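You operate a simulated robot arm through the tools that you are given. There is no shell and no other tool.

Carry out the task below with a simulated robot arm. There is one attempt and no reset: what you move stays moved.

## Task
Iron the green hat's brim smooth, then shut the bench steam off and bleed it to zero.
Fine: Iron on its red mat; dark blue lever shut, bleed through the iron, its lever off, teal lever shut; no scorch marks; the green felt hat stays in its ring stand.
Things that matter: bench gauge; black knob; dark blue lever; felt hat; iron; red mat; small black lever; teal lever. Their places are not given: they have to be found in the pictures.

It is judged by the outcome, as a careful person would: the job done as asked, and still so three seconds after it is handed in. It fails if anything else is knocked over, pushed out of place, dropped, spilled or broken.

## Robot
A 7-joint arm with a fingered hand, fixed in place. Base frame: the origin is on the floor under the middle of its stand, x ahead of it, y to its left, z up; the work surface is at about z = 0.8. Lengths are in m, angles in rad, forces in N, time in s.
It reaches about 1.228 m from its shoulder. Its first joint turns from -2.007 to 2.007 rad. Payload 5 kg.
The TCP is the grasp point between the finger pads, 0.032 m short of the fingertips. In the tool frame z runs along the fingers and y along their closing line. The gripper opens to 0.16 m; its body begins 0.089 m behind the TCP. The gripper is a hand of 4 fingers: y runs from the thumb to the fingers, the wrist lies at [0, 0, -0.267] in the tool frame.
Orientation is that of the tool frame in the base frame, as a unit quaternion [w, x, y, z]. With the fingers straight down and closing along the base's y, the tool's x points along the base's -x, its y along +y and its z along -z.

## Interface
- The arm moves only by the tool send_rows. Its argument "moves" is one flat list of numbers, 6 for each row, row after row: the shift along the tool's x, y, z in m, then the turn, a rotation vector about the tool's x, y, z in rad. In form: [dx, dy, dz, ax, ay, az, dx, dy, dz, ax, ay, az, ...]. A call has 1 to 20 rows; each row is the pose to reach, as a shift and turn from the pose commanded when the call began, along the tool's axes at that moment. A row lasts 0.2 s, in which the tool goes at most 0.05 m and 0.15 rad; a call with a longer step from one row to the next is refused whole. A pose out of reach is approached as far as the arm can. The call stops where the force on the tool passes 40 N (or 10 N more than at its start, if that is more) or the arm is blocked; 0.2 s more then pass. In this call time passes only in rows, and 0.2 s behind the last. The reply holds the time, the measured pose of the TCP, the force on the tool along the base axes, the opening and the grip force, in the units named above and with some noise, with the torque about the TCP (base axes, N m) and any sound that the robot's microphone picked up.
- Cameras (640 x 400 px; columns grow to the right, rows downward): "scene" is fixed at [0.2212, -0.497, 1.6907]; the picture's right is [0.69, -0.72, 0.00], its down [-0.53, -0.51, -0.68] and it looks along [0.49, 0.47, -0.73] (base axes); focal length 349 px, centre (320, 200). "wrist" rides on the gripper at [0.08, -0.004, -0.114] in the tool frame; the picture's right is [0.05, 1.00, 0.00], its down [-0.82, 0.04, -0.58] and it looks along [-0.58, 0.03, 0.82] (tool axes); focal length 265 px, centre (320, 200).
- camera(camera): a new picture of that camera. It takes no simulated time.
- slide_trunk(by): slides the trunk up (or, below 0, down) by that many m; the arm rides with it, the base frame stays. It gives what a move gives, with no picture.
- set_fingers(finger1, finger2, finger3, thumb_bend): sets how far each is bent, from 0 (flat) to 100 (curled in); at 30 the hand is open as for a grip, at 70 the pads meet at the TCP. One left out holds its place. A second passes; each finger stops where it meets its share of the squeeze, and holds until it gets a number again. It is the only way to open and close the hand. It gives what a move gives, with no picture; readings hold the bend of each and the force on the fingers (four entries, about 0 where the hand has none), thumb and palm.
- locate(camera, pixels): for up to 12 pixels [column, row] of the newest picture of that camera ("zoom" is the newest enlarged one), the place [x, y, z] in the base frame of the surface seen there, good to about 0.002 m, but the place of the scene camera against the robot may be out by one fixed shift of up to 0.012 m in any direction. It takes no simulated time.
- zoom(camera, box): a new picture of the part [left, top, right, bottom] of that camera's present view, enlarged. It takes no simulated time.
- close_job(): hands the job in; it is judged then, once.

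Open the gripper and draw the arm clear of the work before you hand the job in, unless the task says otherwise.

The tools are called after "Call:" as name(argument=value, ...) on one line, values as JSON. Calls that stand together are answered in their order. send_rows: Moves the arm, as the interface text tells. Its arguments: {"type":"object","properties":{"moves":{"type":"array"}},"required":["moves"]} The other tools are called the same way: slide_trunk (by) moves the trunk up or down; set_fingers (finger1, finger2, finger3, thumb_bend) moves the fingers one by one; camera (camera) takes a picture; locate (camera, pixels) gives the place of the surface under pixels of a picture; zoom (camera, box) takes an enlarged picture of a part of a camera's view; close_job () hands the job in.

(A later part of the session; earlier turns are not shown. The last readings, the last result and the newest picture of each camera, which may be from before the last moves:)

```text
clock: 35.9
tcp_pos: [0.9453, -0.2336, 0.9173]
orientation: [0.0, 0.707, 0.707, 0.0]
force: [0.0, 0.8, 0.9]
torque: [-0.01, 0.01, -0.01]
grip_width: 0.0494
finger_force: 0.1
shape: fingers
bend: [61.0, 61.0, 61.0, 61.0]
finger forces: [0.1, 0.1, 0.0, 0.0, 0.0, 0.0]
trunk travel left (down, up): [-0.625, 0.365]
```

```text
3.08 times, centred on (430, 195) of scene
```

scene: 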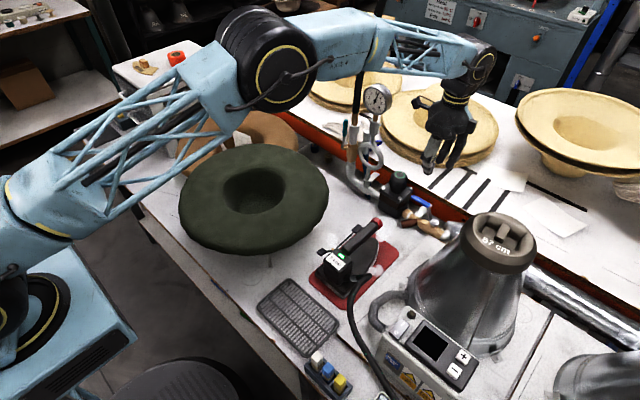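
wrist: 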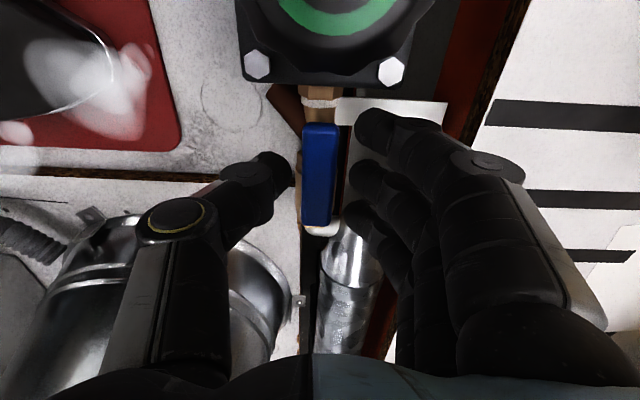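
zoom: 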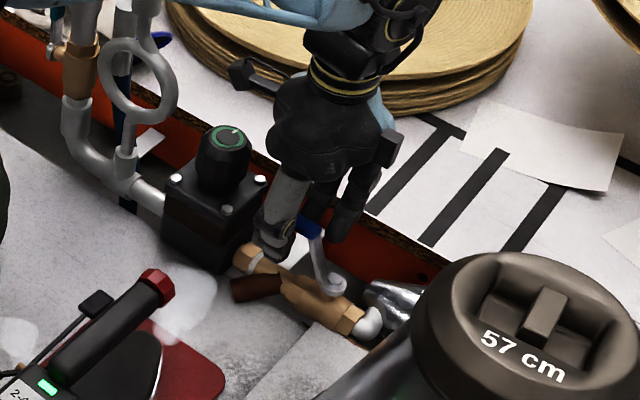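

The grip sits between thumb and fingers. I'll first try pulling gently towards the robot (-x, tool y negative) and watch the force and the lever.

Call:
send_rows(moves=[0, -0.01, 0, 0, 0, 0, 0, -0.018, 0, 0, 0, 0, 0, -0.023, 0, 0, 0, 0, 0, -0.028, 0, 0, 0, 0])

Call:
camera(camera="wrist")

```text
clock: 36.9
tcp_pos: [0.9184, -0.2319, 0.9182]
orientation: [0.0, 0.707, 0.707, 0.0]
force: [7.2, 1.1, 2.3]
torque: [-0.06, -0.24, 0.2]
grip_width: 0.0498
finger_force: 3.4
shape: fingers
bend: [61.0, 60.0, 57.0, 61.0]
finger forces: [0.0, 0.9, 5.8, 0.0, 0.0, 0.0]
trunk travel left (down, up): [-0.625, 0.365]
```

```text
taken
```

wrist: 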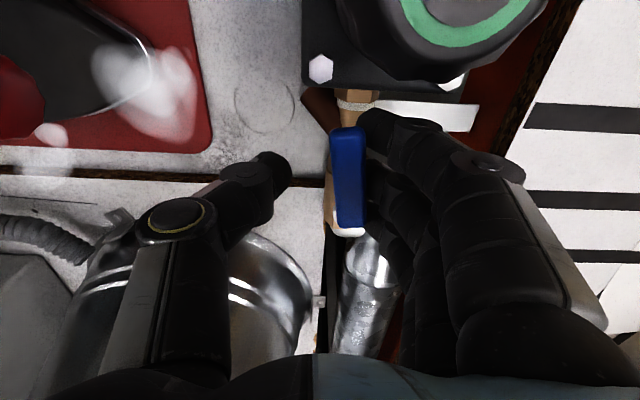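

Finger 3 is pushing near the pivot (5.8 N), which has poor leverage. I'll back off, shift so finger 1 sits near the grip's end, and open fingers 2 and 3 out of the way.

Call:
send_rows(moves=[0, 0.012, 0, 0, 0, 0, -0.014, 0.014, 0, 0, 0, 0])

Call:
set_fingers(finger1=61, finger2=35, finger3=35, thumb_bend=50)

Call:
camera(camera="wrist")

```text
clock: 37.5
tcp_pos: [0.9305, -0.2479, 0.9183]
orientation: [0.001, 0.708, 0.706, 0.0]
force: [-0.2, -0.4, -0.2]
torque: [0.03, -0.02, 0.01]
grip_width: 0.0497
finger_force: 0.0
shape: fingers
bend: [61.0, 61.0, 61.0, 61.0]
finger forces: [0.0, 0.0, 0.0, 0.0, 0.1, 0.0]
trunk travel left (down, up): [-0.625, 0.365]
```

```text
clock: 38.5
tcp_pos: [0.9304, -0.2477, 0.918]
orientation: [0.0, 0.707, 0.707, 0.0]
force: [0.7, -0.2, -0.3]
torque: [0.0, 0.01, 0.02]
grip_width: 0.0702
finger_force: 0.2
shape: fingers
bend: [61.0, 35.0, 35.0, 50.0]
finger forces: [0.0, 0.0, 0.0, 0.1, 0.1, 0.1]
trunk travel left (down, up): [-0.625, 0.365]
```

```text
taken
```

wrist: 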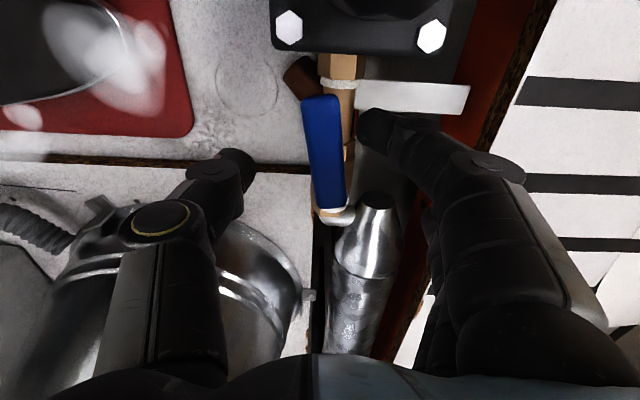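

The lever has already turned about 9° towards the robot, so that is its closing direction. I'll check the surroundings the thumb will sweep through before turning it with a rotation about its stem.

Call:
locate(camera="wrist", pixels=[[250, 290], [300, 295], [235, 245], [375, 205], [365, 270], [318, 105], [332, 200], [330, 218], [360, 125], [150, 300], [230, 165], [215, 340]])

Call:
zoom(camera="scene", box=[370, 130, 490, 260])

```text
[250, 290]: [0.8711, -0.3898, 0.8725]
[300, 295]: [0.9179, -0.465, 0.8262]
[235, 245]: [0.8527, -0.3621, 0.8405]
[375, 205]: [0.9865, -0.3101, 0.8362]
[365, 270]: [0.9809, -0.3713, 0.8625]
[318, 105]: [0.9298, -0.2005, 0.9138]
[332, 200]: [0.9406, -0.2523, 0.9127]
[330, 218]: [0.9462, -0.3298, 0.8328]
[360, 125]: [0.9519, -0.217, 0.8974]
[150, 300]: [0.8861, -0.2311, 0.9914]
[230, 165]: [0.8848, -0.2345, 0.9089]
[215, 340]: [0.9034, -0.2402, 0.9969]
```

```text
3.08 times, centred on (430, 195) of scene
```

zoom: 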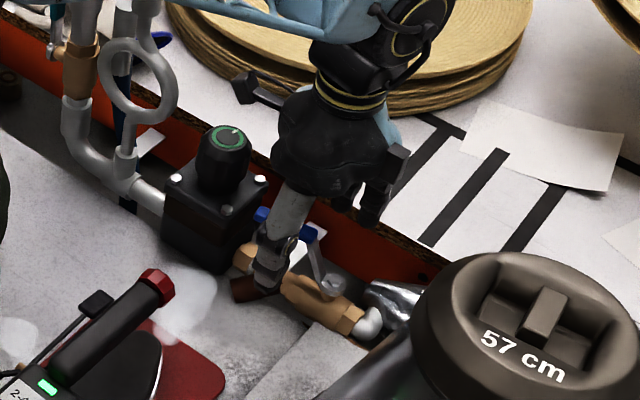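

The nearest vessel surface is about 4 cm beyond the thumb's sweep. I'll rotate the hand rigidly about the stem (0.940,-0.288) by the first 0.78 rad, pushing the grip's end with finger 1.

Call:
send_rows(moves=[-0.0016, -0.0051, 0, 0, 0, -0.13, -0.0038, -0.01, 0, 0, 0, -0.26, -0.0067, -0.0146, 0, 0, 0, -0.39, -0.0101, -0.0188, 0, 0, 0, -0.52, -0.014, -0.0224, 0, 0, 0, -0.65, -0.0184, -0.0256, 0, 0, 0, -0.78])

Call:
camera(camera="wrist")

Call:
zoom(camera="scene", box=[370, 130, 490, 260])

```text
clock: 39.9
tcp_pos: [0.9058, -0.2667, 0.9174]
orientation: [0.0, 0.384, 0.923, 0.0]
force: [1.6, -0.8, 0.0]
torque: [-0.06, -0.05, -0.1]
grip_width: 0.0733
finger_force: 1.3
shape: fingers
bend: [59.0, 35.0, 35.0, 50.0]
finger forces: [1.9, 0.1, 0.0, 0.0, 0.0, 0.1]
trunk travel left (down, up): [-0.625, 0.365]
```

```text
taken
```

wrist: 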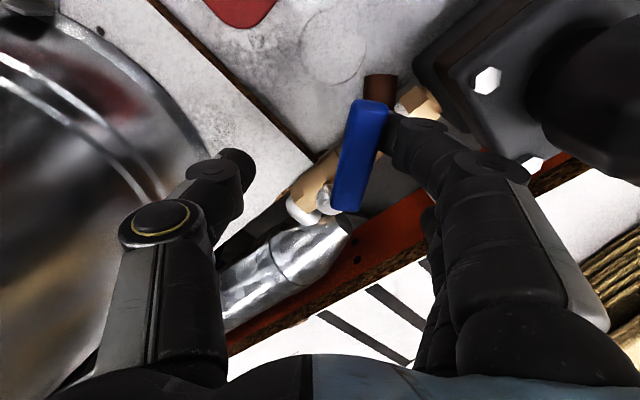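

```text
3.08 times, centred on (430, 195) of scene
```

zoom: 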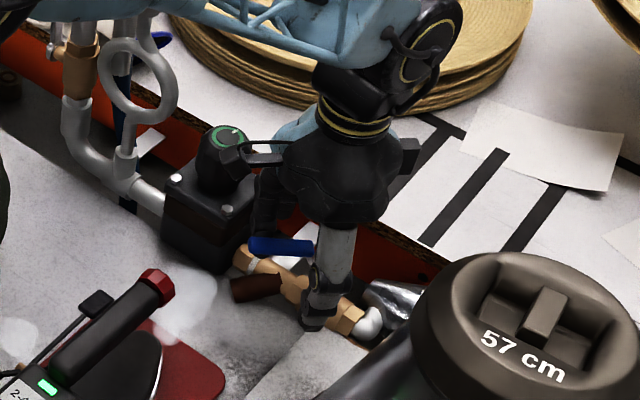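

The lever follows finger 1 (now at roughly 40–45°). I'll continue the same rotation by another 0.78 rad.

Call:
send_rows(moves=[-0.0015, -0.005, 0, 0, 0, -0.13, -0.0037, -0.0097, 0, 0, 0, -0.26, -0.0065, -0.0142, 0, 0, 0, -0.39, -0.0097, -0.0183, 0, 0, 0, -0.52, -0.0135, -0.0218, 0, 0, 0, -0.65, -0.0178, -0.0249, 0, 0, 0, -0.78])

Call:
camera(camera="wrist")

Call:
camera(camera="scene")

Call:
zoom(camera="scene", box=[370, 130, 490, 260])

```text
clock: 41.3
tcp_pos: [0.9009, -0.2956, 0.9182]
orientation: [0.0, 0.004, 1.0, 0.0]
force: [2.3, 1.7, -1.1]
torque: [-0.01, -0.07, -0.09]
grip_width: 0.0734
finger_force: 1.4
shape: fingers
bend: [59.0, 35.0, 35.0, 50.0]
finger forces: [2.3, 0.0, 0.1, 0.0, 0.0, 0.0]
trunk travel left (down, up): [-0.625, 0.365]
```

```text
taken
```

wrist: 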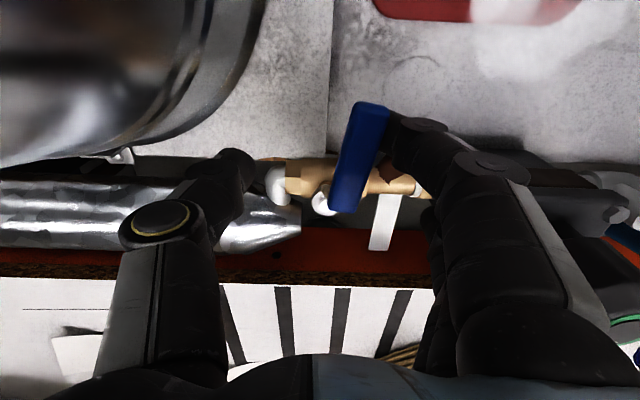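

```text
taken
```

scene: 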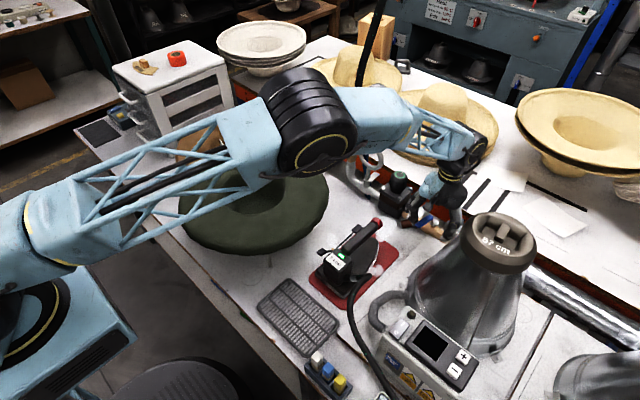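

```text
3.08 times, centred on (430, 195) of scene
```

zoom: 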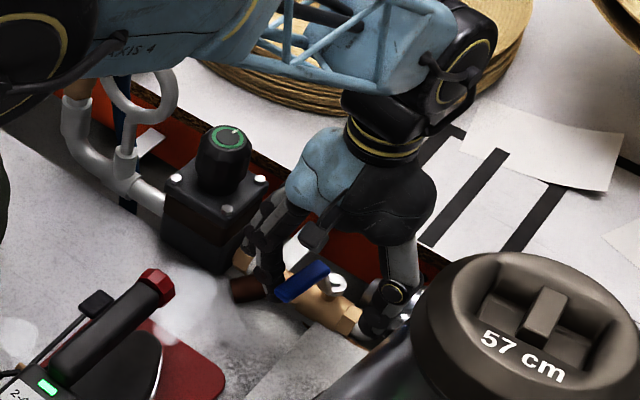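

The lever is near perpendicular but not fully; I'll measure its direction.

Call:
locate(camera="wrist", pixels=[[370, 112], [345, 198], [322, 203], [358, 155], [400, 130]])

Call:
zoom(camera="wrist", box=[240, 80, 440, 240])

```text
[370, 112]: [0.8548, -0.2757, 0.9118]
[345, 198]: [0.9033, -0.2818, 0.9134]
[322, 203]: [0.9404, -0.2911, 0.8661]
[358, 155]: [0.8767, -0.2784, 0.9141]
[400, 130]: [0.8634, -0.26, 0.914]
```

```text
2.50 times, centred on (340, 160) of wrist
```

zoom: 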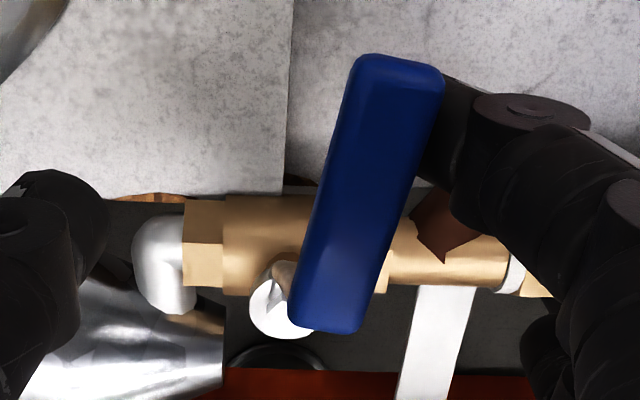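

The lever stands at about 83°. I'll push finger 1 another ~12 mm in -y to bring it to its stop.

Call:
send_rows(moves=[0, -0.005, 0, 0, 0, -0.05, 0, -0.01, 0, 0, 0, -0.08, 0, -0.014, 0, 0, 0, -0.1])

Call:
camera(camera="wrist")

Call:
locate(camera="wrist", pixels=[[368, 112], [345, 198], [322, 203], [358, 155]])

```text
clock: 42.1
tcp_pos: [0.9002, -0.3084, 0.9185]
orientation: [0.0, -0.045, 0.999, 0.001]
force: [2.6, 5.5, -0.2]
torque: [0.05, -0.09, -0.19]
grip_width: 0.0769
finger_force: 2.5
shape: fingers
bend: [58.0, 35.0, 35.0, 50.0]
finger forces: [4.9, 0.0, 0.0, 0.0, 0.1, 0.0]
trunk travel left (down, up): [-0.625, 0.365]
```

```text
taken
```

wrist: 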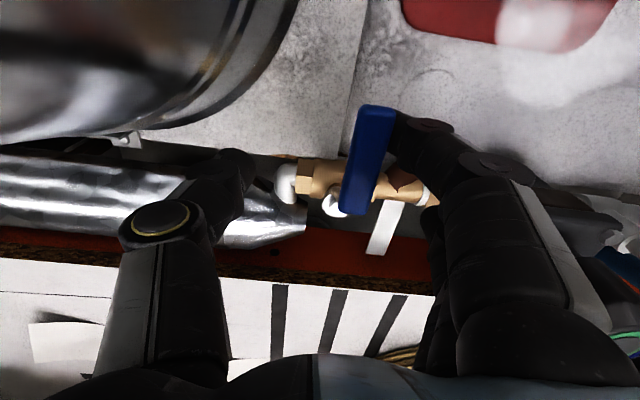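

```text
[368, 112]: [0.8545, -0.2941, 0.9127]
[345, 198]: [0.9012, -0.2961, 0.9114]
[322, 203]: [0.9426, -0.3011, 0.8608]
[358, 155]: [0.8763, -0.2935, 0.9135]
```

The lever now points along -x (about 90°) with force rising to 5.5 N. One small extra push to confirm it is at its stop, then back off and check the gauge.

Call:
send_rows(moves=[0, -0.004, 0, 0, 0, 0, 0, -0.006, 0, 0, 0, 0])

Call:
camera(camera="wrist")

Call:
zoom(camera="scene", box=[355, 75, 400, 120])

Call:
locate(camera="wrist", pixels=[[368, 112], [345, 198], [355, 155]])

```text
clock: 42.7
tcp_pos: [0.901, -0.3143, 0.9171]
orientation: [0.0, -0.045, 0.999, 0.0]
force: [0.6, 9.1, 1.0]
torque: [0.15, 0.01, -0.4]
grip_width: 0.0812
finger_force: 3.3
shape: fingers
bend: [56.0, 35.0, 35.0, 50.0]
finger forces: [7.5, 0.0, 0.0, 0.1, 0.1, 0.0]
trunk travel left (down, up): [-0.625, 0.365]
```

```text
taken
```

wrist: 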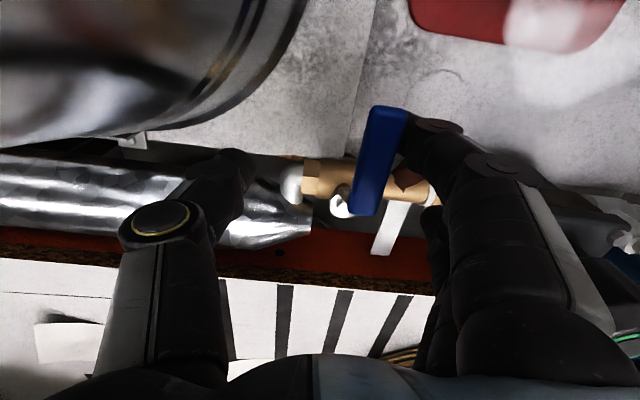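

```text
8.89 times, centred on (378, 98) of scene
```

zoom: 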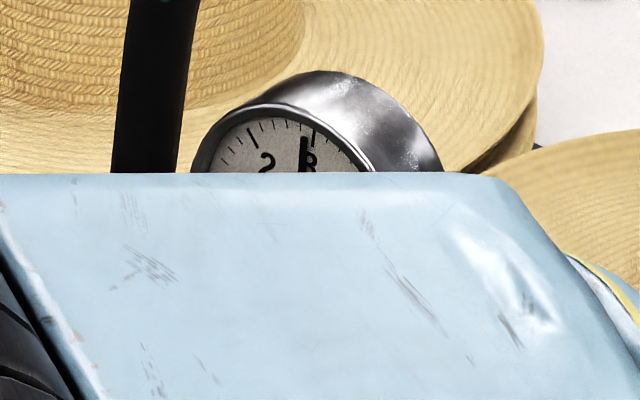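

```text
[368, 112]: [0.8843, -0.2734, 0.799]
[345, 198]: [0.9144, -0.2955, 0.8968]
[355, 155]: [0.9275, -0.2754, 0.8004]
```

The gauge needle is falling (≈2.8 bar), and the lever is at its stop. I'll back the finger off and rise clear to watch the lever and gauge.

Call:
send_rows(moves=[0, 0.012, 0, 0, 0, 0, 0, 0.016, -0.01, 0, 0, 0, 0, 0.016, -0.05, 0, 0, 0, 0, 0.016, -0.09, 0, 0, 0, 0, 0.016, -0.13, 0, 0, 0, 0.03, 0.016, -0.16, 0, 0, 0.05, 0.06, 0.016, -0.18, 0, 0, 0.09])

Call:
camera(camera="scene")

Call:
camera(camera="wrist")

Call:
zoom(camera="scene", box=[370, 150, 470, 260])

```text
clock: 44.3
tcp_pos: [0.8387, -0.305, 1.0978]
orientation: [0.0, 0.001, 1.0, 0.0]
force: [-0.5, 0.4, -0.3]
torque: [-0.01, -0.04, 0.01]
grip_width: 0.0701
finger_force: 0.1
shape: fingers
bend: [61.0, 35.0, 35.0, 50.0]
finger forces: [0.0, 0.0, 0.0, 0.0, 0.0, 0.0]
trunk travel left (down, up): [-0.625, 0.365]
```

```text
taken
```

scene: 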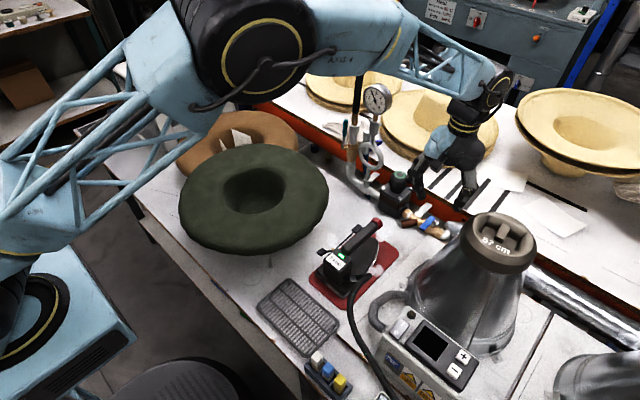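

```text
taken
```

wrist: 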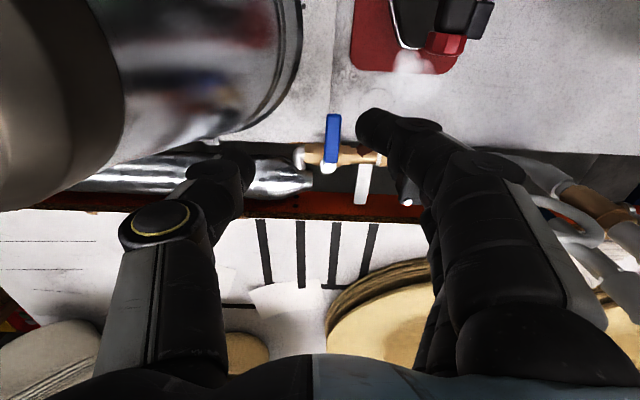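

```text
3.64 times, centred on (420, 205) of scene
```

zoom: 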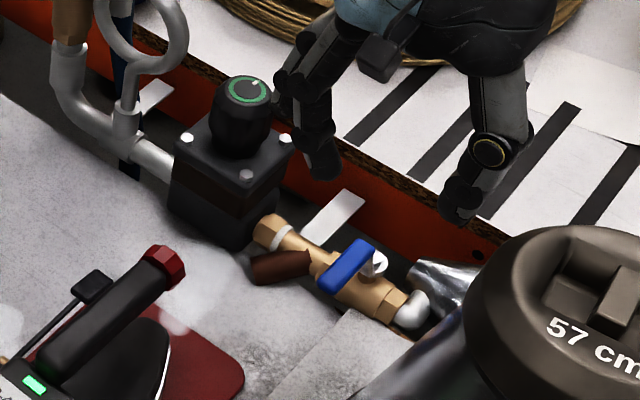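

The dark blue lever is now perpendicular to its pipe (shut). I'll read the gauge and measure the lever's final direction.

Call:
zoom(camera="scene", box=[355, 75, 400, 120])

Call:
locate(camera="wrist", pixels=[[333, 120], [332, 145], [329, 168], [333, 132]])

Call:
zoom(camera="scene", box=[310, 200, 400, 310])

```text
8.89 times, centred on (378, 98) of scene
```

zoom: 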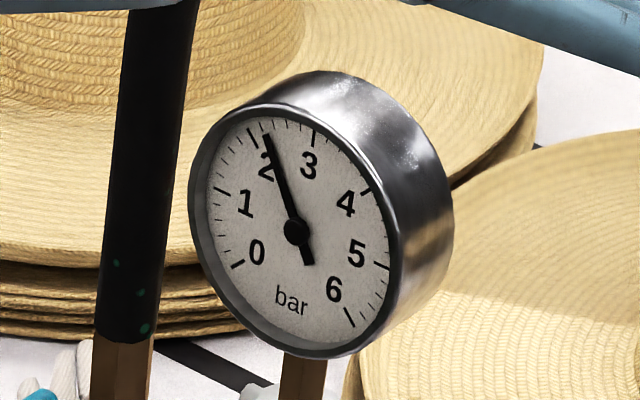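

```text
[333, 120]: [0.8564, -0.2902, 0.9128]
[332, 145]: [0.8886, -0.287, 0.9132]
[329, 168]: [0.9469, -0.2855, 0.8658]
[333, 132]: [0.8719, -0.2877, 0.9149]
```

```text
3.64 times, centred on (355, 255) of scene
```

zoom: 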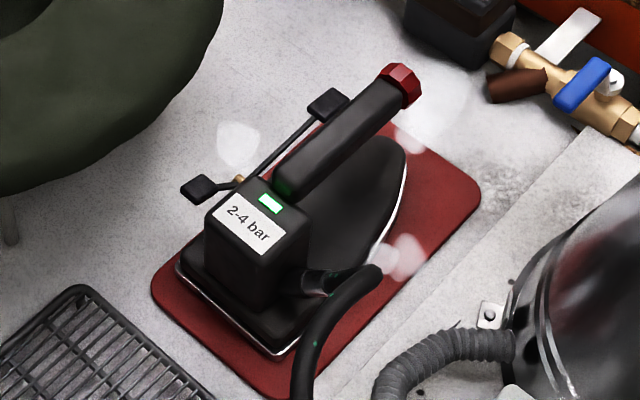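

The lever points straight along -x (shut), and the gauge is at about 2.2 bar and falling with the iron still steaming on its mat. While it bleeds, I'll carry the hand to above the rocker's rear paddle with a 90° yaw.

Call:
send_rows(moves=[0.02, 0.01, 0, 0, 0, 0.14, 0.045, 0.025, 0, 0, 0, 0.28, 0.07, 0.038, 0, 0, 0, 0.42, 0.095, 0.052, 0, 0, 0, 0.56, 0.12, 0.065, 0, 0, 0, 0.7, 0.145, 0.079, 0, 0, 0, 0.85, 0.17, 0.092, 0, 0, 0, 1.0, 0.195, 0.106, 0, 0, 0, 1.145, 0.222, 0.12, 0, 0, 0, 1.29, 0.248, 0.134, 0, 0, 0, 1.43, 0.273, 0.148, 0, 0, 0, 1.5708])

Call:
set_fingers(finger1=50, finger2=100, finger3=100, thumb_bend=100)

Call:
camera(camera="wrist")

Call:
camera(camera="scene")

Call:
zoom(camera="scene", box=[355, 75, 400, 120])

```text
clock: 46.7
tcp_pos: [0.5648, -0.1563, 1.0985]
orientation: [0.0, 0.709, 0.706, 0.001]
force: [0.2, 0.3, -0.4]
torque: [-0.01, -0.02, -0.04]
grip_width: 0.0702
finger_force: 0.1
shape: fingers
bend: [61.0, 35.0, 35.0, 50.0]
finger forces: [0.0, 0.1, 0.1, 0.1, 0.0, 0.0]
trunk travel left (down, up): [-0.625, 0.365]
```

```text
clock: 47.7
tcp_pos: [0.5664, -0.1554, 1.0987]
orientation: [0.0, 0.708, 0.706, 0.0]
force: [0.6, 0.4, 0.4]
torque: [0.02, -0.02, -0.01]
grip_width: 0.05
finger_force: 0.1
shape: fingers
bend: [50.0, 91.0, 100.0, 100.0]
finger forces: [0.0, 0.0, 0.1, 0.0, 0.1, 0.0]
trunk travel left (down, up): [-0.625, 0.365]
```

```text
taken
```

wrist: 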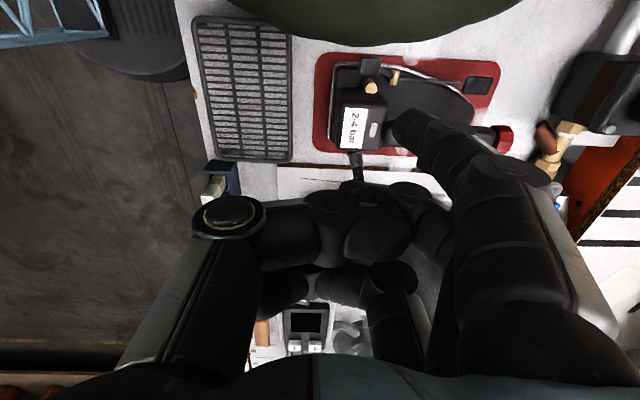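

```text
taken
```

scene: 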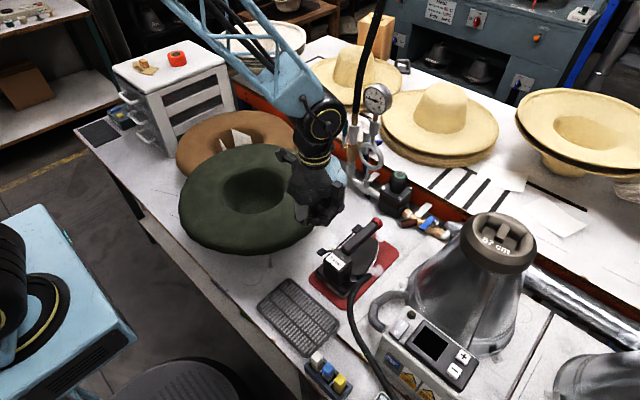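

```text
8.89 times, centred on (378, 98) of scene
```

zoom: 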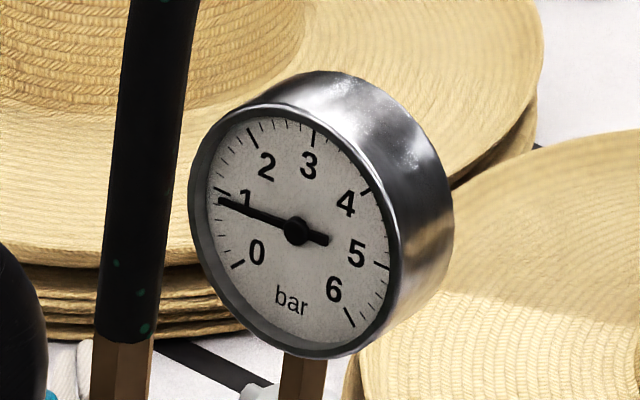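

The gauge is at about 0.85 bar and still dropping. I'll measure the rear paddle (wrist (370,67)) and finger 1's tip (≈(405,125)).

Call:
locate(camera="wrist", pixels=[[370, 67], [363, 67], [377, 67], [370, 60], [370, 74], [405, 122], [400, 130], [478, 85], [393, 76], [350, 100], [360, 115], [372, 87]])

Call:
zoom(camera="wrist", box=[300, 30, 540, 200])

Call:
zoom(camera="scene", box=[270, 130, 400, 310])

```text
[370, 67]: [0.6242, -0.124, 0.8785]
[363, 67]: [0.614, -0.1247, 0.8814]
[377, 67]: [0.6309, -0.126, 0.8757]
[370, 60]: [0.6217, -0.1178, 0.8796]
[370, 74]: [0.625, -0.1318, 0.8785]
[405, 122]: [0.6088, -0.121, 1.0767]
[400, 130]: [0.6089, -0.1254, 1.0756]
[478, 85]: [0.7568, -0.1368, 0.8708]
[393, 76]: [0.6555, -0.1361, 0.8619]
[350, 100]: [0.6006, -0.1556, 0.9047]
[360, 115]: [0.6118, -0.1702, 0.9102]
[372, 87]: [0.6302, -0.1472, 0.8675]
```

```text
2.35 times, centred on (420, 115) of wrist
```

zoom: 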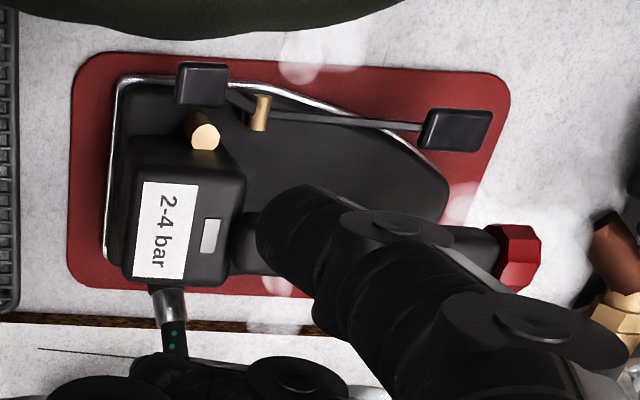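

```text
2.22 times, centred on (335, 220) of scene
```

zoom: 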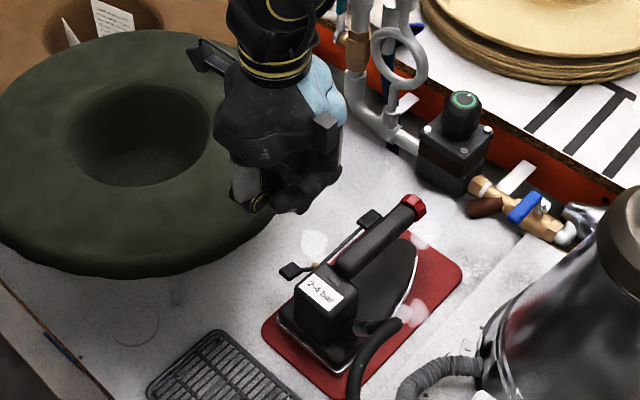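

The paddle's top is at (0.620,-0.123,0.879). I'll open the thumb away from the fist so finger 2 can curl fully, and check the gauge again.

Call:
set_fingers(finger1=50, finger2=100, finger3=100, thumb_bend=30)

Call:
zoom(camera="scene", box=[355, 75, 400, 120])

Call:
camera(camera="wrist")

```text
clock: 48.7
tcp_pos: [0.5666, -0.1567, 1.0973]
orientation: [0.0, 0.708, 0.707, 0.0]
force: [-0.5, 0.5, 0.2]
torque: [-0.01, 0.02, 0.0]
grip_width: 0.1302
finger_force: 0.1
shape: fingers
bend: [50.0, 100.0, 100.0, 30.0]
finger forces: [0.1, 0.0, 0.0, 0.0, 0.1, 0.1]
trunk travel left (down, up): [-0.625, 0.365]
```

```text
8.89 times, centred on (378, 98) of scene
```

zoom: 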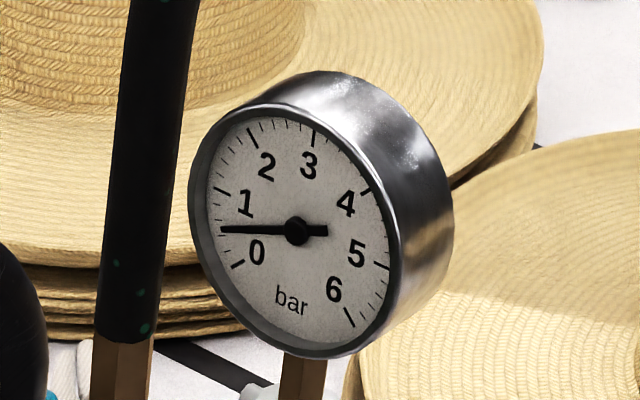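

```text
taken
```

wrist: 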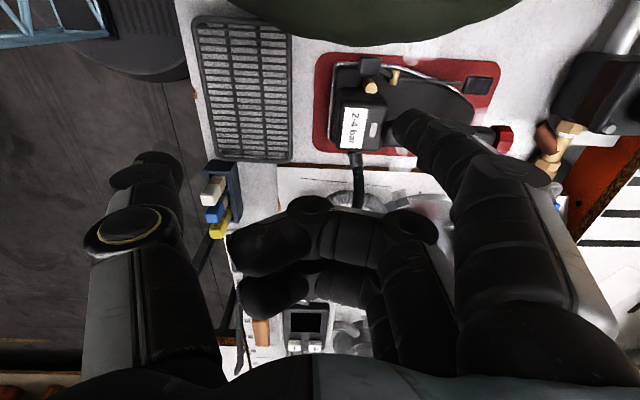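

The gauge is near 0.5 bar. I'll check how low the curled fingers hang, then begin descending to a hover above the paddle.

Call:
locate(camera="wrist", pixels=[[310, 205], [250, 245], [300, 235], [350, 235], [405, 225], [265, 290], [405, 122], [155, 170], [280, 215], [375, 215]])

Call:
send_rows(moves=[0.001, 0.003, 0.04, 0, 0, 0, 0.002, 0.006, 0.08, 0, 0, 0, 0.002, 0.006, 0.12, 0, 0, 0, 0.002, 0.006, 0.15, 0, 0, 0])

Call:
camera(camera="wrist")

Call:
zoom(camera="scene", box=[270, 160, 400, 300])

Call:
zoom(camera="scene", box=[355, 75, 400, 120])

```text
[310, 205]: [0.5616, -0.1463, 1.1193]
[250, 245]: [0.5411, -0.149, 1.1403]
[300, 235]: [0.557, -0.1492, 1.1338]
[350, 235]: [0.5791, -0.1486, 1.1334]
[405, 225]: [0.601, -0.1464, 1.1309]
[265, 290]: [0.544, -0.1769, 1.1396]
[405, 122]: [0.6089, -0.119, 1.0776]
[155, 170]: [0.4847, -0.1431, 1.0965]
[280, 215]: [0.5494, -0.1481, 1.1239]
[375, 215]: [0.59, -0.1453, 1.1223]
```

```text
clock: 49.7
tcp_pos: [0.5742, -0.1552, 0.9484]
orientation: [0.0, 0.707, 0.707, 0.001]
force: [0.3, 0.3, 0.4]
torque: [0.01, -0.01, 0.0]
grip_width: 0.1307
finger_force: 0.2
shape: fingers
bend: [50.0, 100.0, 100.0, 30.0]
finger forces: [0.0, 0.1, 0.0, 0.0, 0.0, 0.0]
trunk travel left (down, up): [-0.625, 0.365]
```

```text
taken
```

wrist: 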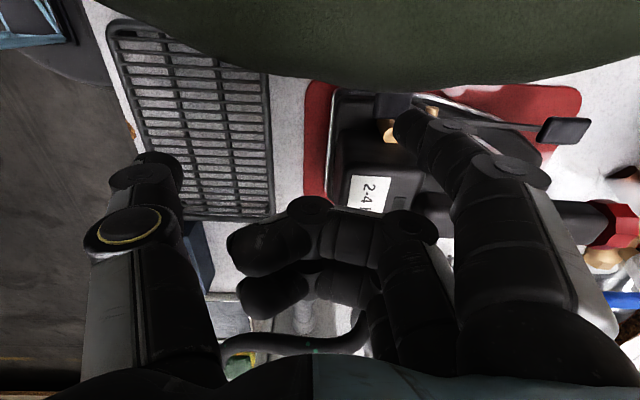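

```text
2.86 times, centred on (335, 230) of scene
```

zoom: 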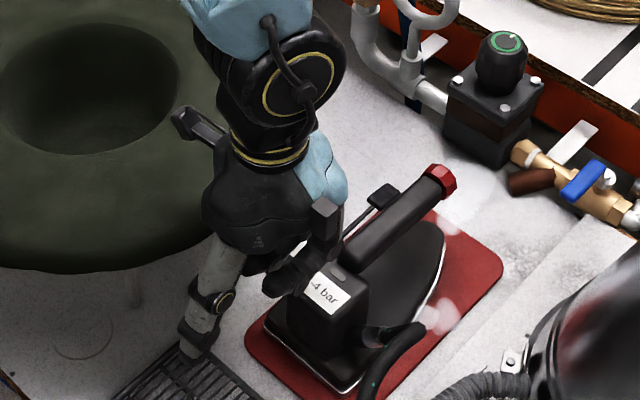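

```text
8.89 times, centred on (378, 98) of scene
```

zoom: 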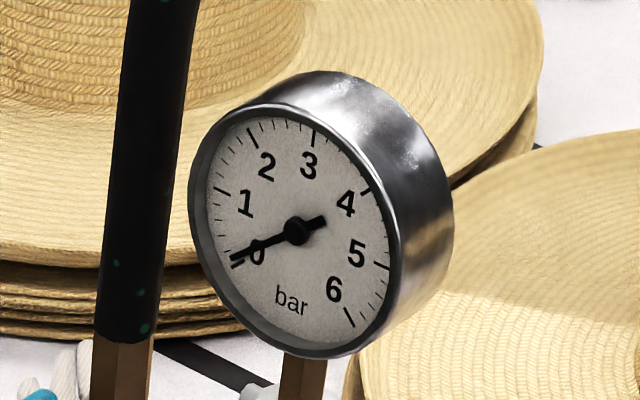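

The gauge needle is at 0. I'll check the fingertip against the paddle before pressing the rocker off.

Call:
locate(camera="wrist", pixels=[[385, 103], [378, 98], [403, 118], [400, 128], [410, 112], [388, 133], [565, 130], [432, 112]])

Call:
zoom(camera="wrist", box=[330, 70, 470, 170])

```text
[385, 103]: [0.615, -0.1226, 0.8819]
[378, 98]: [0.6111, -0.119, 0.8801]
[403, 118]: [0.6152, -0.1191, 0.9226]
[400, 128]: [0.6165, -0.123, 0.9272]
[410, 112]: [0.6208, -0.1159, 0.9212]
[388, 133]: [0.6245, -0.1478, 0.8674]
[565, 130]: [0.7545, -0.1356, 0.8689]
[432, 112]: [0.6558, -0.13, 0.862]
```

```text
4.00 times, centred on (400, 120) of wrist
```

zoom: 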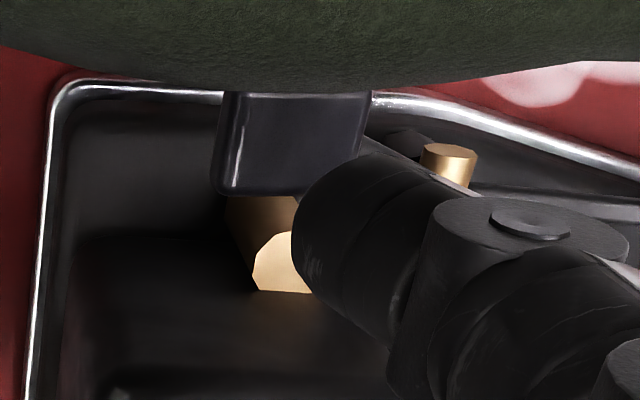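

The fingertip is over the paddle (tip ≈ (0.618,-0.121), paddle top z ≈ 0.881). I'll press down slowly.

Call:
send_rows(moves=[0, -0.002, 0.02, 0, 0, 0, 0, -0.003, 0.034, 0, 0, 0, 0, -0.003, 0.04, 0, 0, 0, 0, -0.003, 0.044, 0, 0, 0, 0, -0.003, 0.048, 0, 0, 0])

Call:
camera(camera="wrist")

Call:
zoom(camera="scene", box=[290, 180, 400, 300])

```text
clock: 50.8
tcp_pos: [0.5726, -0.1561, 0.9083]
orientation: [0.004, 0.707, 0.707, 0.002]
force: [-1.4, 1.5, 31.8]
torque: [1.07, -1.53, 0.12]
grip_width: 0.1286
finger_force: 16.2
shape: fingers
bend: [56.0, 100.0, 100.0, 30.0]
finger forces: [32.4, 0.0, 0.0, 0.1, 0.0, 0.0]
trunk travel left (down, up): [-0.625, 0.365]
stopped in row 5: the force on the tool passed its limit at 45 N (the readings are from after the stop); the commanded pose is now the measured one
```

```text
taken
```

wrist: 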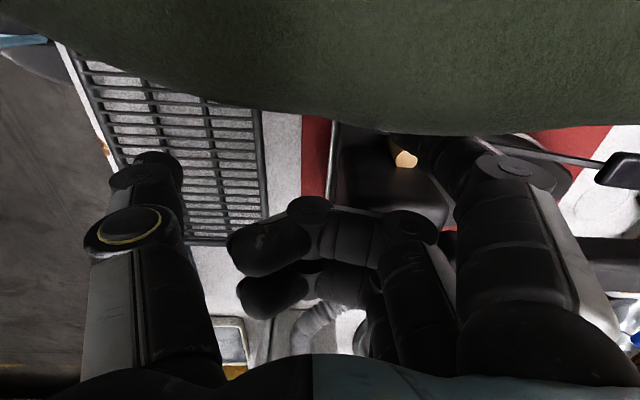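

```text
3.33 times, centred on (345, 240) of scene
```

zoom: 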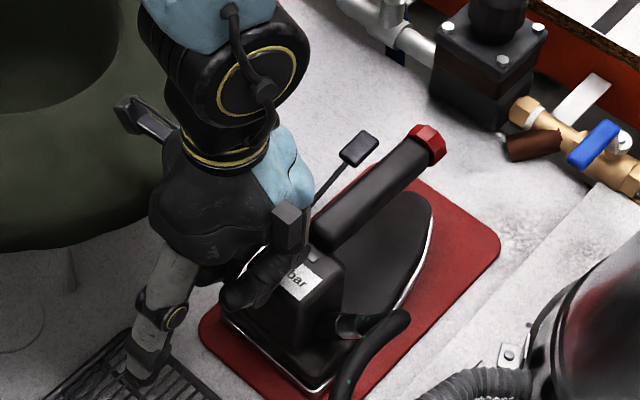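

The front paddle looks raised and the steam puffs are gone. I'll lift off and check the rocker's position.

Call:
send_rows(moves=[0, 0, -0.01, 0, 0, 0, 0, 0, -0.04, 0, 0, 0, 0, 0, -0.08, 0, 0, 0, 0, 0, -0.12, 0, 0, 0, 0, 0, -0.16, 0, 0, 0, 0, 0, -0.19, 0, 0, 0])

Call:
camera(camera="wrist")

Call:
zoom(camera="scene", box=[310, 200, 400, 310])

Call:
locate(camera="wrist", pixels=[[370, 67], [478, 85], [470, 84], [365, 68], [393, 76]])

```text
clock: 52.2
tcp_pos: [0.5711, -0.1535, 1.0957]
orientation: [0.002, 0.707, 0.707, 0.001]
force: [-0.1, 0.8, -0.6]
torque: [-0.02, -0.02, -0.02]
grip_width: 0.1308
finger_force: 0.1
shape: fingers
bend: [50.0, 100.0, 100.0, 30.0]
finger forces: [0.0, 0.0, 0.1, 0.1, 0.0, 0.1]
trunk travel left (down, up): [-0.625, 0.365]
```

```text
taken
```

wrist: 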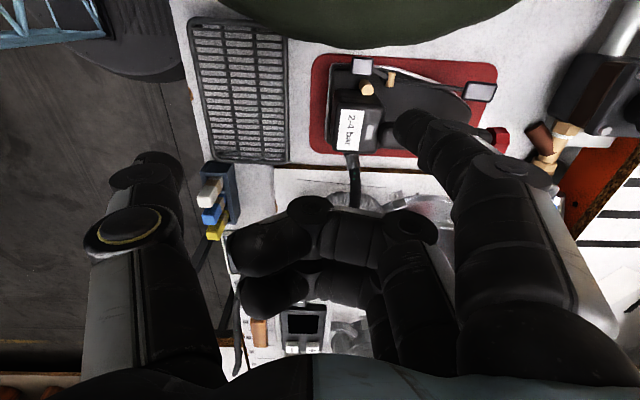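

```text
3.64 times, centred on (355, 255) of scene
```

zoom: 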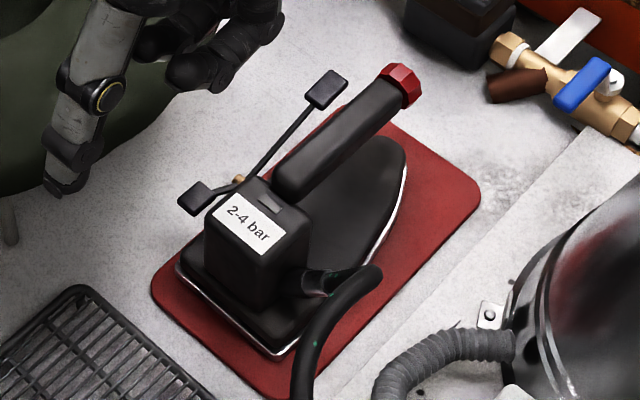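

```text
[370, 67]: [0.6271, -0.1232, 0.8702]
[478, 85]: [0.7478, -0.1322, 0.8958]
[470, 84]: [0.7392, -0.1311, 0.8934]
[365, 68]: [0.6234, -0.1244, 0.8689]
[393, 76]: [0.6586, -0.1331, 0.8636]
```

The rocker is back off (front paddle z 0.896, rear 0.870, no steam). I'll confirm the gauge and look closely at the teal lever.

Call:
zoom(camera="scene", box=[355, 75, 400, 120])

Call:
zoom(camera="scene", box=[330, 100, 400, 180])

Call:
locate(camera="zoom", pixels=[[255, 110], [250, 150], [248, 60], [240, 200], [300, 60], [300, 230], [310, 130], [245, 180], [235, 215], [252, 75], [380, 200], [300, 190]])

```text
8.89 times, centred on (378, 98) of scene
```

zoom: 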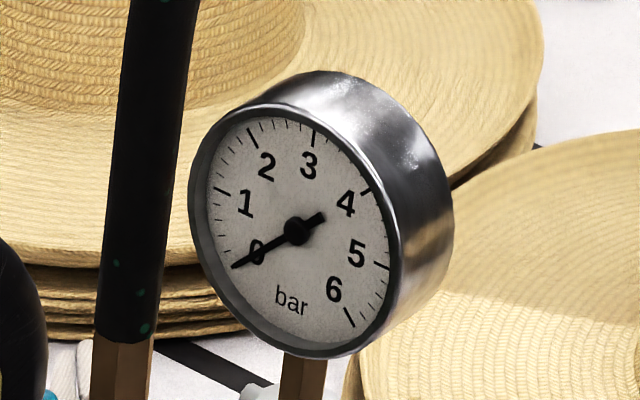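

```text
5.00 times, centred on (365, 140) of scene
```

zoom: 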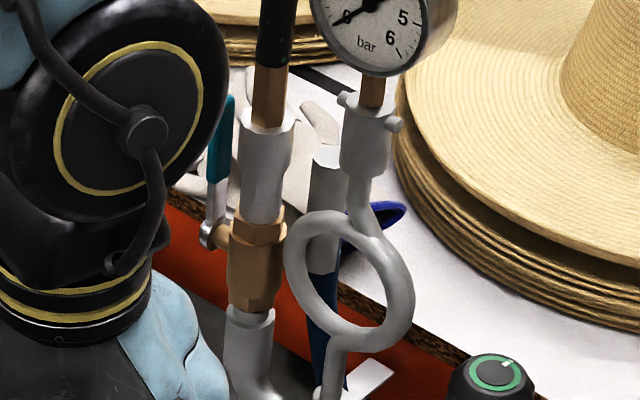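

```text
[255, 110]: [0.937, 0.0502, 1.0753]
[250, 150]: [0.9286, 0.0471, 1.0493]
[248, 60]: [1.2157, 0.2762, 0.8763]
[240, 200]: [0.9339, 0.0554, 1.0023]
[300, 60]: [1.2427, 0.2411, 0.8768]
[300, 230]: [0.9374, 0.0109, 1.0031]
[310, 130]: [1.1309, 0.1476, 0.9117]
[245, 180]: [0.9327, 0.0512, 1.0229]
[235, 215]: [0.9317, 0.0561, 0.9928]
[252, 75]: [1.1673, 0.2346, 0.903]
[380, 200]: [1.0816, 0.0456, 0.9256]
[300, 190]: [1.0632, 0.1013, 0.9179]
```

The gauge reads zero. I'll locate the teal lever itself in this zoomed picture (grip ≈ (222,135), nut ≈ (208,235)).

Call:
locate(camera="zoom", pixels=[[228, 100], [222, 135], [216, 175], [213, 200], [208, 235], [225, 232], [270, 85], [270, 30], [270, 160], [265, 225], [370, 130], [350, 240]])

```text
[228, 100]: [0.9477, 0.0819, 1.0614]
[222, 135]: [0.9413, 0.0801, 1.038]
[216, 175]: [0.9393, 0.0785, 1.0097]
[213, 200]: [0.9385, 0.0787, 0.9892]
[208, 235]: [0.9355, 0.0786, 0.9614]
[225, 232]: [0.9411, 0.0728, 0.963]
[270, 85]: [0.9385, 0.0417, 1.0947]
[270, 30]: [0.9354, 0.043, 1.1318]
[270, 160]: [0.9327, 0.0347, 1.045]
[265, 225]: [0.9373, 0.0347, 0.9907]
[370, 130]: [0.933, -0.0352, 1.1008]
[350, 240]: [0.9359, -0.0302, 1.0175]
```

Lever: nut near (0.9355,0.084,0.953), grip up to z ≈ 1.055. I'll check the overhead hose and brown hat positions for the arm's approach.

Call:
locate(camera="scene", pixels=[[357, 90], [365, 60], [372, 35], [379, 10], [290, 125], [298, 145], [280, 118], [295, 135], [377, 98], [240, 115]])

Call:
camera(camera="scene")

```text
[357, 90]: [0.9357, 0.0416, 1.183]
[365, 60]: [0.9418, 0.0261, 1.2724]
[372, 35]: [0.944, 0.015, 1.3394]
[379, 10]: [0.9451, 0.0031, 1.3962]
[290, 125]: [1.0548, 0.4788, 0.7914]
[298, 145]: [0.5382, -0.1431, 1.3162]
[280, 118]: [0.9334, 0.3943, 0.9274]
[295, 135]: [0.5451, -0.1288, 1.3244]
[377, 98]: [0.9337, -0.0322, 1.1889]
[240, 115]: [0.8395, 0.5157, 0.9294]
```

```text
taken
```

scene: 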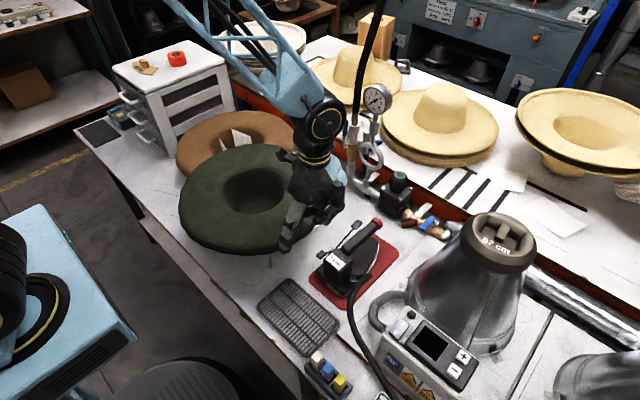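

The hose rises at x ≈ 0.94, y ≈ 0.046→0.01, so I'll approach with the hand at y ≈ 0.122 using finger 3 for the lever. Setting the fingers, then moving over in two legs at z ≈ 1.15.

Call:
set_fingers(finger1=100, finger2=100, finger3=61, thumb_bend=35)

Call:
send_rows(moves=[0.03, 0.02, -0.015, 0, 0, 0, 0.06, 0.04, -0.03, 0, 0, 0, 0.09, 0.06, -0.045, 0, 0, 0, 0.12, 0.08, -0.054, 0, 0, 0, 0.15, 0.1, -0.054, 0, 0, 0, 0.18, 0.12, -0.054, 0, 0, 0, 0.21, 0.14, -0.054, 0, 0, 0, 0.245, 0.16, -0.054, 0, 0, 0, 0.2755, 0.179, -0.054, 0, 0, 0])

Call:
camera(camera="wrist")

Call:
camera(camera="scene")

```text
clock: 53.2
tcp_pos: [0.5706, -0.1552, 1.096]
orientation: [0.002, 0.707, 0.707, 0.001]
force: [-0.1, -0.7, -0.6]
torque: [-0.03, 0.01, -0.03]
grip_width: 0.0739
finger_force: 0.0
shape: fingers
bend: [100.0, 100.0, 61.0, 35.0]
finger forces: [0.0, 0.1, 0.0, 0.0, 0.0, 0.1]
trunk travel left (down, up): [-0.625, 0.365]
```

```text
clock: 55.2
tcp_pos: [0.7513, 0.122, 1.1495]
orientation: [0.002, 0.708, 0.706, 0.001]
force: [0.5, -0.2, 0.5]
torque: [0.01, 0.02, 0.0]
grip_width: 0.0737
finger_force: 0.1
shape: fingers
bend: [100.0, 100.0, 61.0, 35.0]
finger forces: [0.0, 0.1, 0.0, 0.0, 0.0, 0.0]
trunk travel left (down, up): [-0.625, 0.365]
```

```text
taken
```

wrist: 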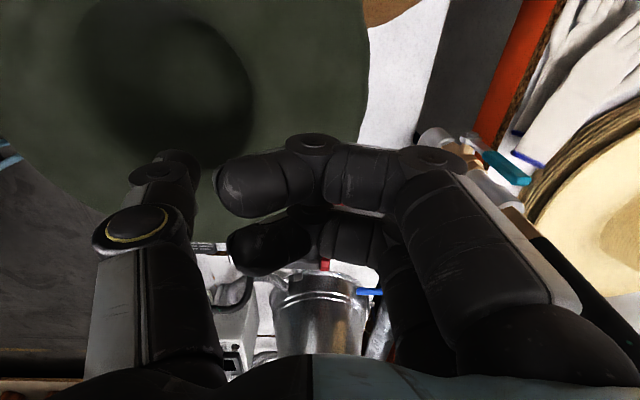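

```text
taken
```

scene: 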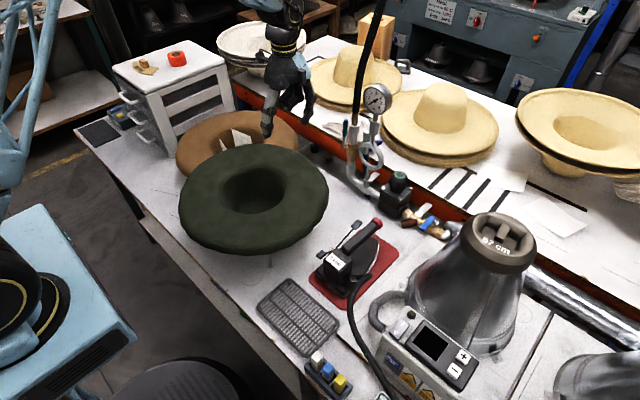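

The teal lever is visible at wrist (507,165). I'll measure it from here with the wrist camera, and view the hat again in the scene.

Call:
locate(camera="wrist", pixels=[[490, 158], [507, 166], [525, 178], [475, 148], [468, 140], [460, 150], [490, 180], [440, 140], [530, 183]])

Call:
zoom(camera="wrist", box=[400, 90, 600, 230])

Call:
zoom(camera="scene", box=[170, 130, 340, 270])

```text
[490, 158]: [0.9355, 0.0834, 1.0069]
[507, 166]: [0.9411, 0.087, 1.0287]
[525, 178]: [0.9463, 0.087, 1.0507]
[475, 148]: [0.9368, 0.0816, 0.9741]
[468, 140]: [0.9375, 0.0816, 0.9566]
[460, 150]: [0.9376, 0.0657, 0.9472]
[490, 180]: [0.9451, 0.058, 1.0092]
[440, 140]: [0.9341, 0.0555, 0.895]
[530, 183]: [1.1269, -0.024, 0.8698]
```

```text
2.86 times, centred on (500, 160) of wrist
```

zoom: 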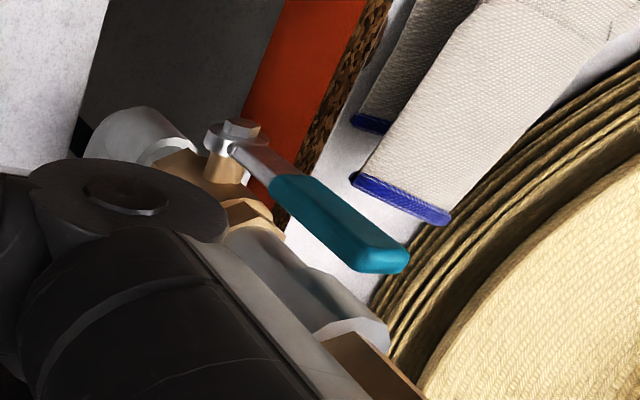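

```text
2.86 times, centred on (255, 200) of scene
```

zoom: 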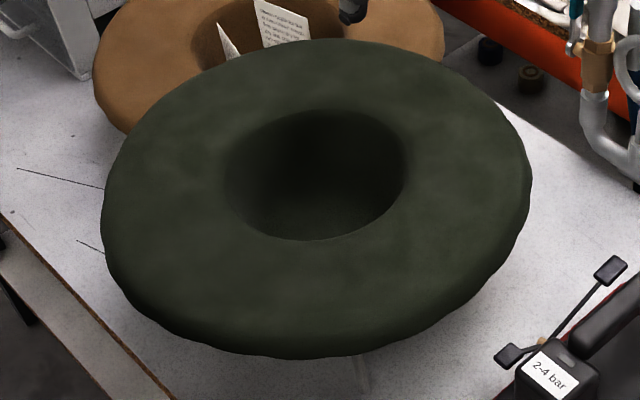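

The teal grip runs from (0.942,0.083,0.985) to about (0.952,0.087,1.058). I'll move finger 3 over behind it (+x side), staying above its top.

Call:
send_rows(moves=[0, 0.04, 0, 0, 0, 0, 0, 0.08, 0, 0, 0, 0, 0, 0.12, 0, 0, 0, 0, 0, 0.16, 0, 0, 0, 0, 0, 0.185, 0, 0, 0, 0, 0, 0.198, 0, 0, 0, 0])

Call:
camera(camera="wrist")

Call:
zoom(camera="scene", box=[310, 40, 420, 180])

```text
clock: 56.6
tcp_pos: [0.9485, 0.1194, 1.1513]
orientation: [0.003, 0.708, 0.706, 0.001]
force: [0.4, 0.9, -0.3]
torque: [-0.01, 0.0, 0.0]
grip_width: 0.0741
finger_force: 0.0
shape: fingers
bend: [100.0, 100.0, 61.0, 35.0]
finger forces: [0.0, 0.1, 0.0, 0.0, 0.0, 0.1]
trunk travel left (down, up): [-0.625, 0.365]
```

```text
taken
```

wrist: 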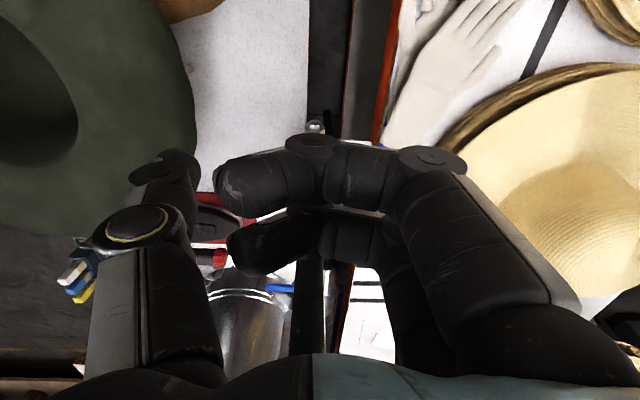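

```text
2.86 times, centred on (365, 110) of scene
```

zoom: 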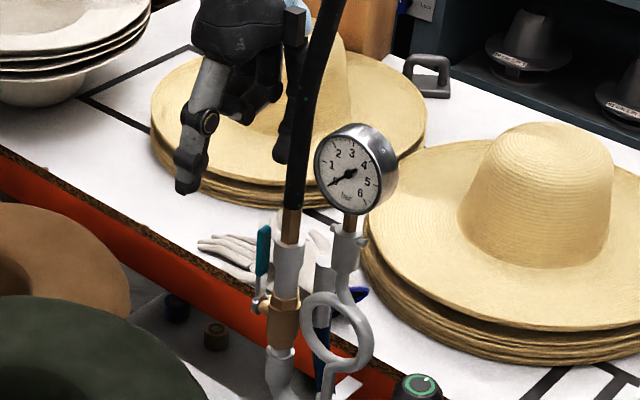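

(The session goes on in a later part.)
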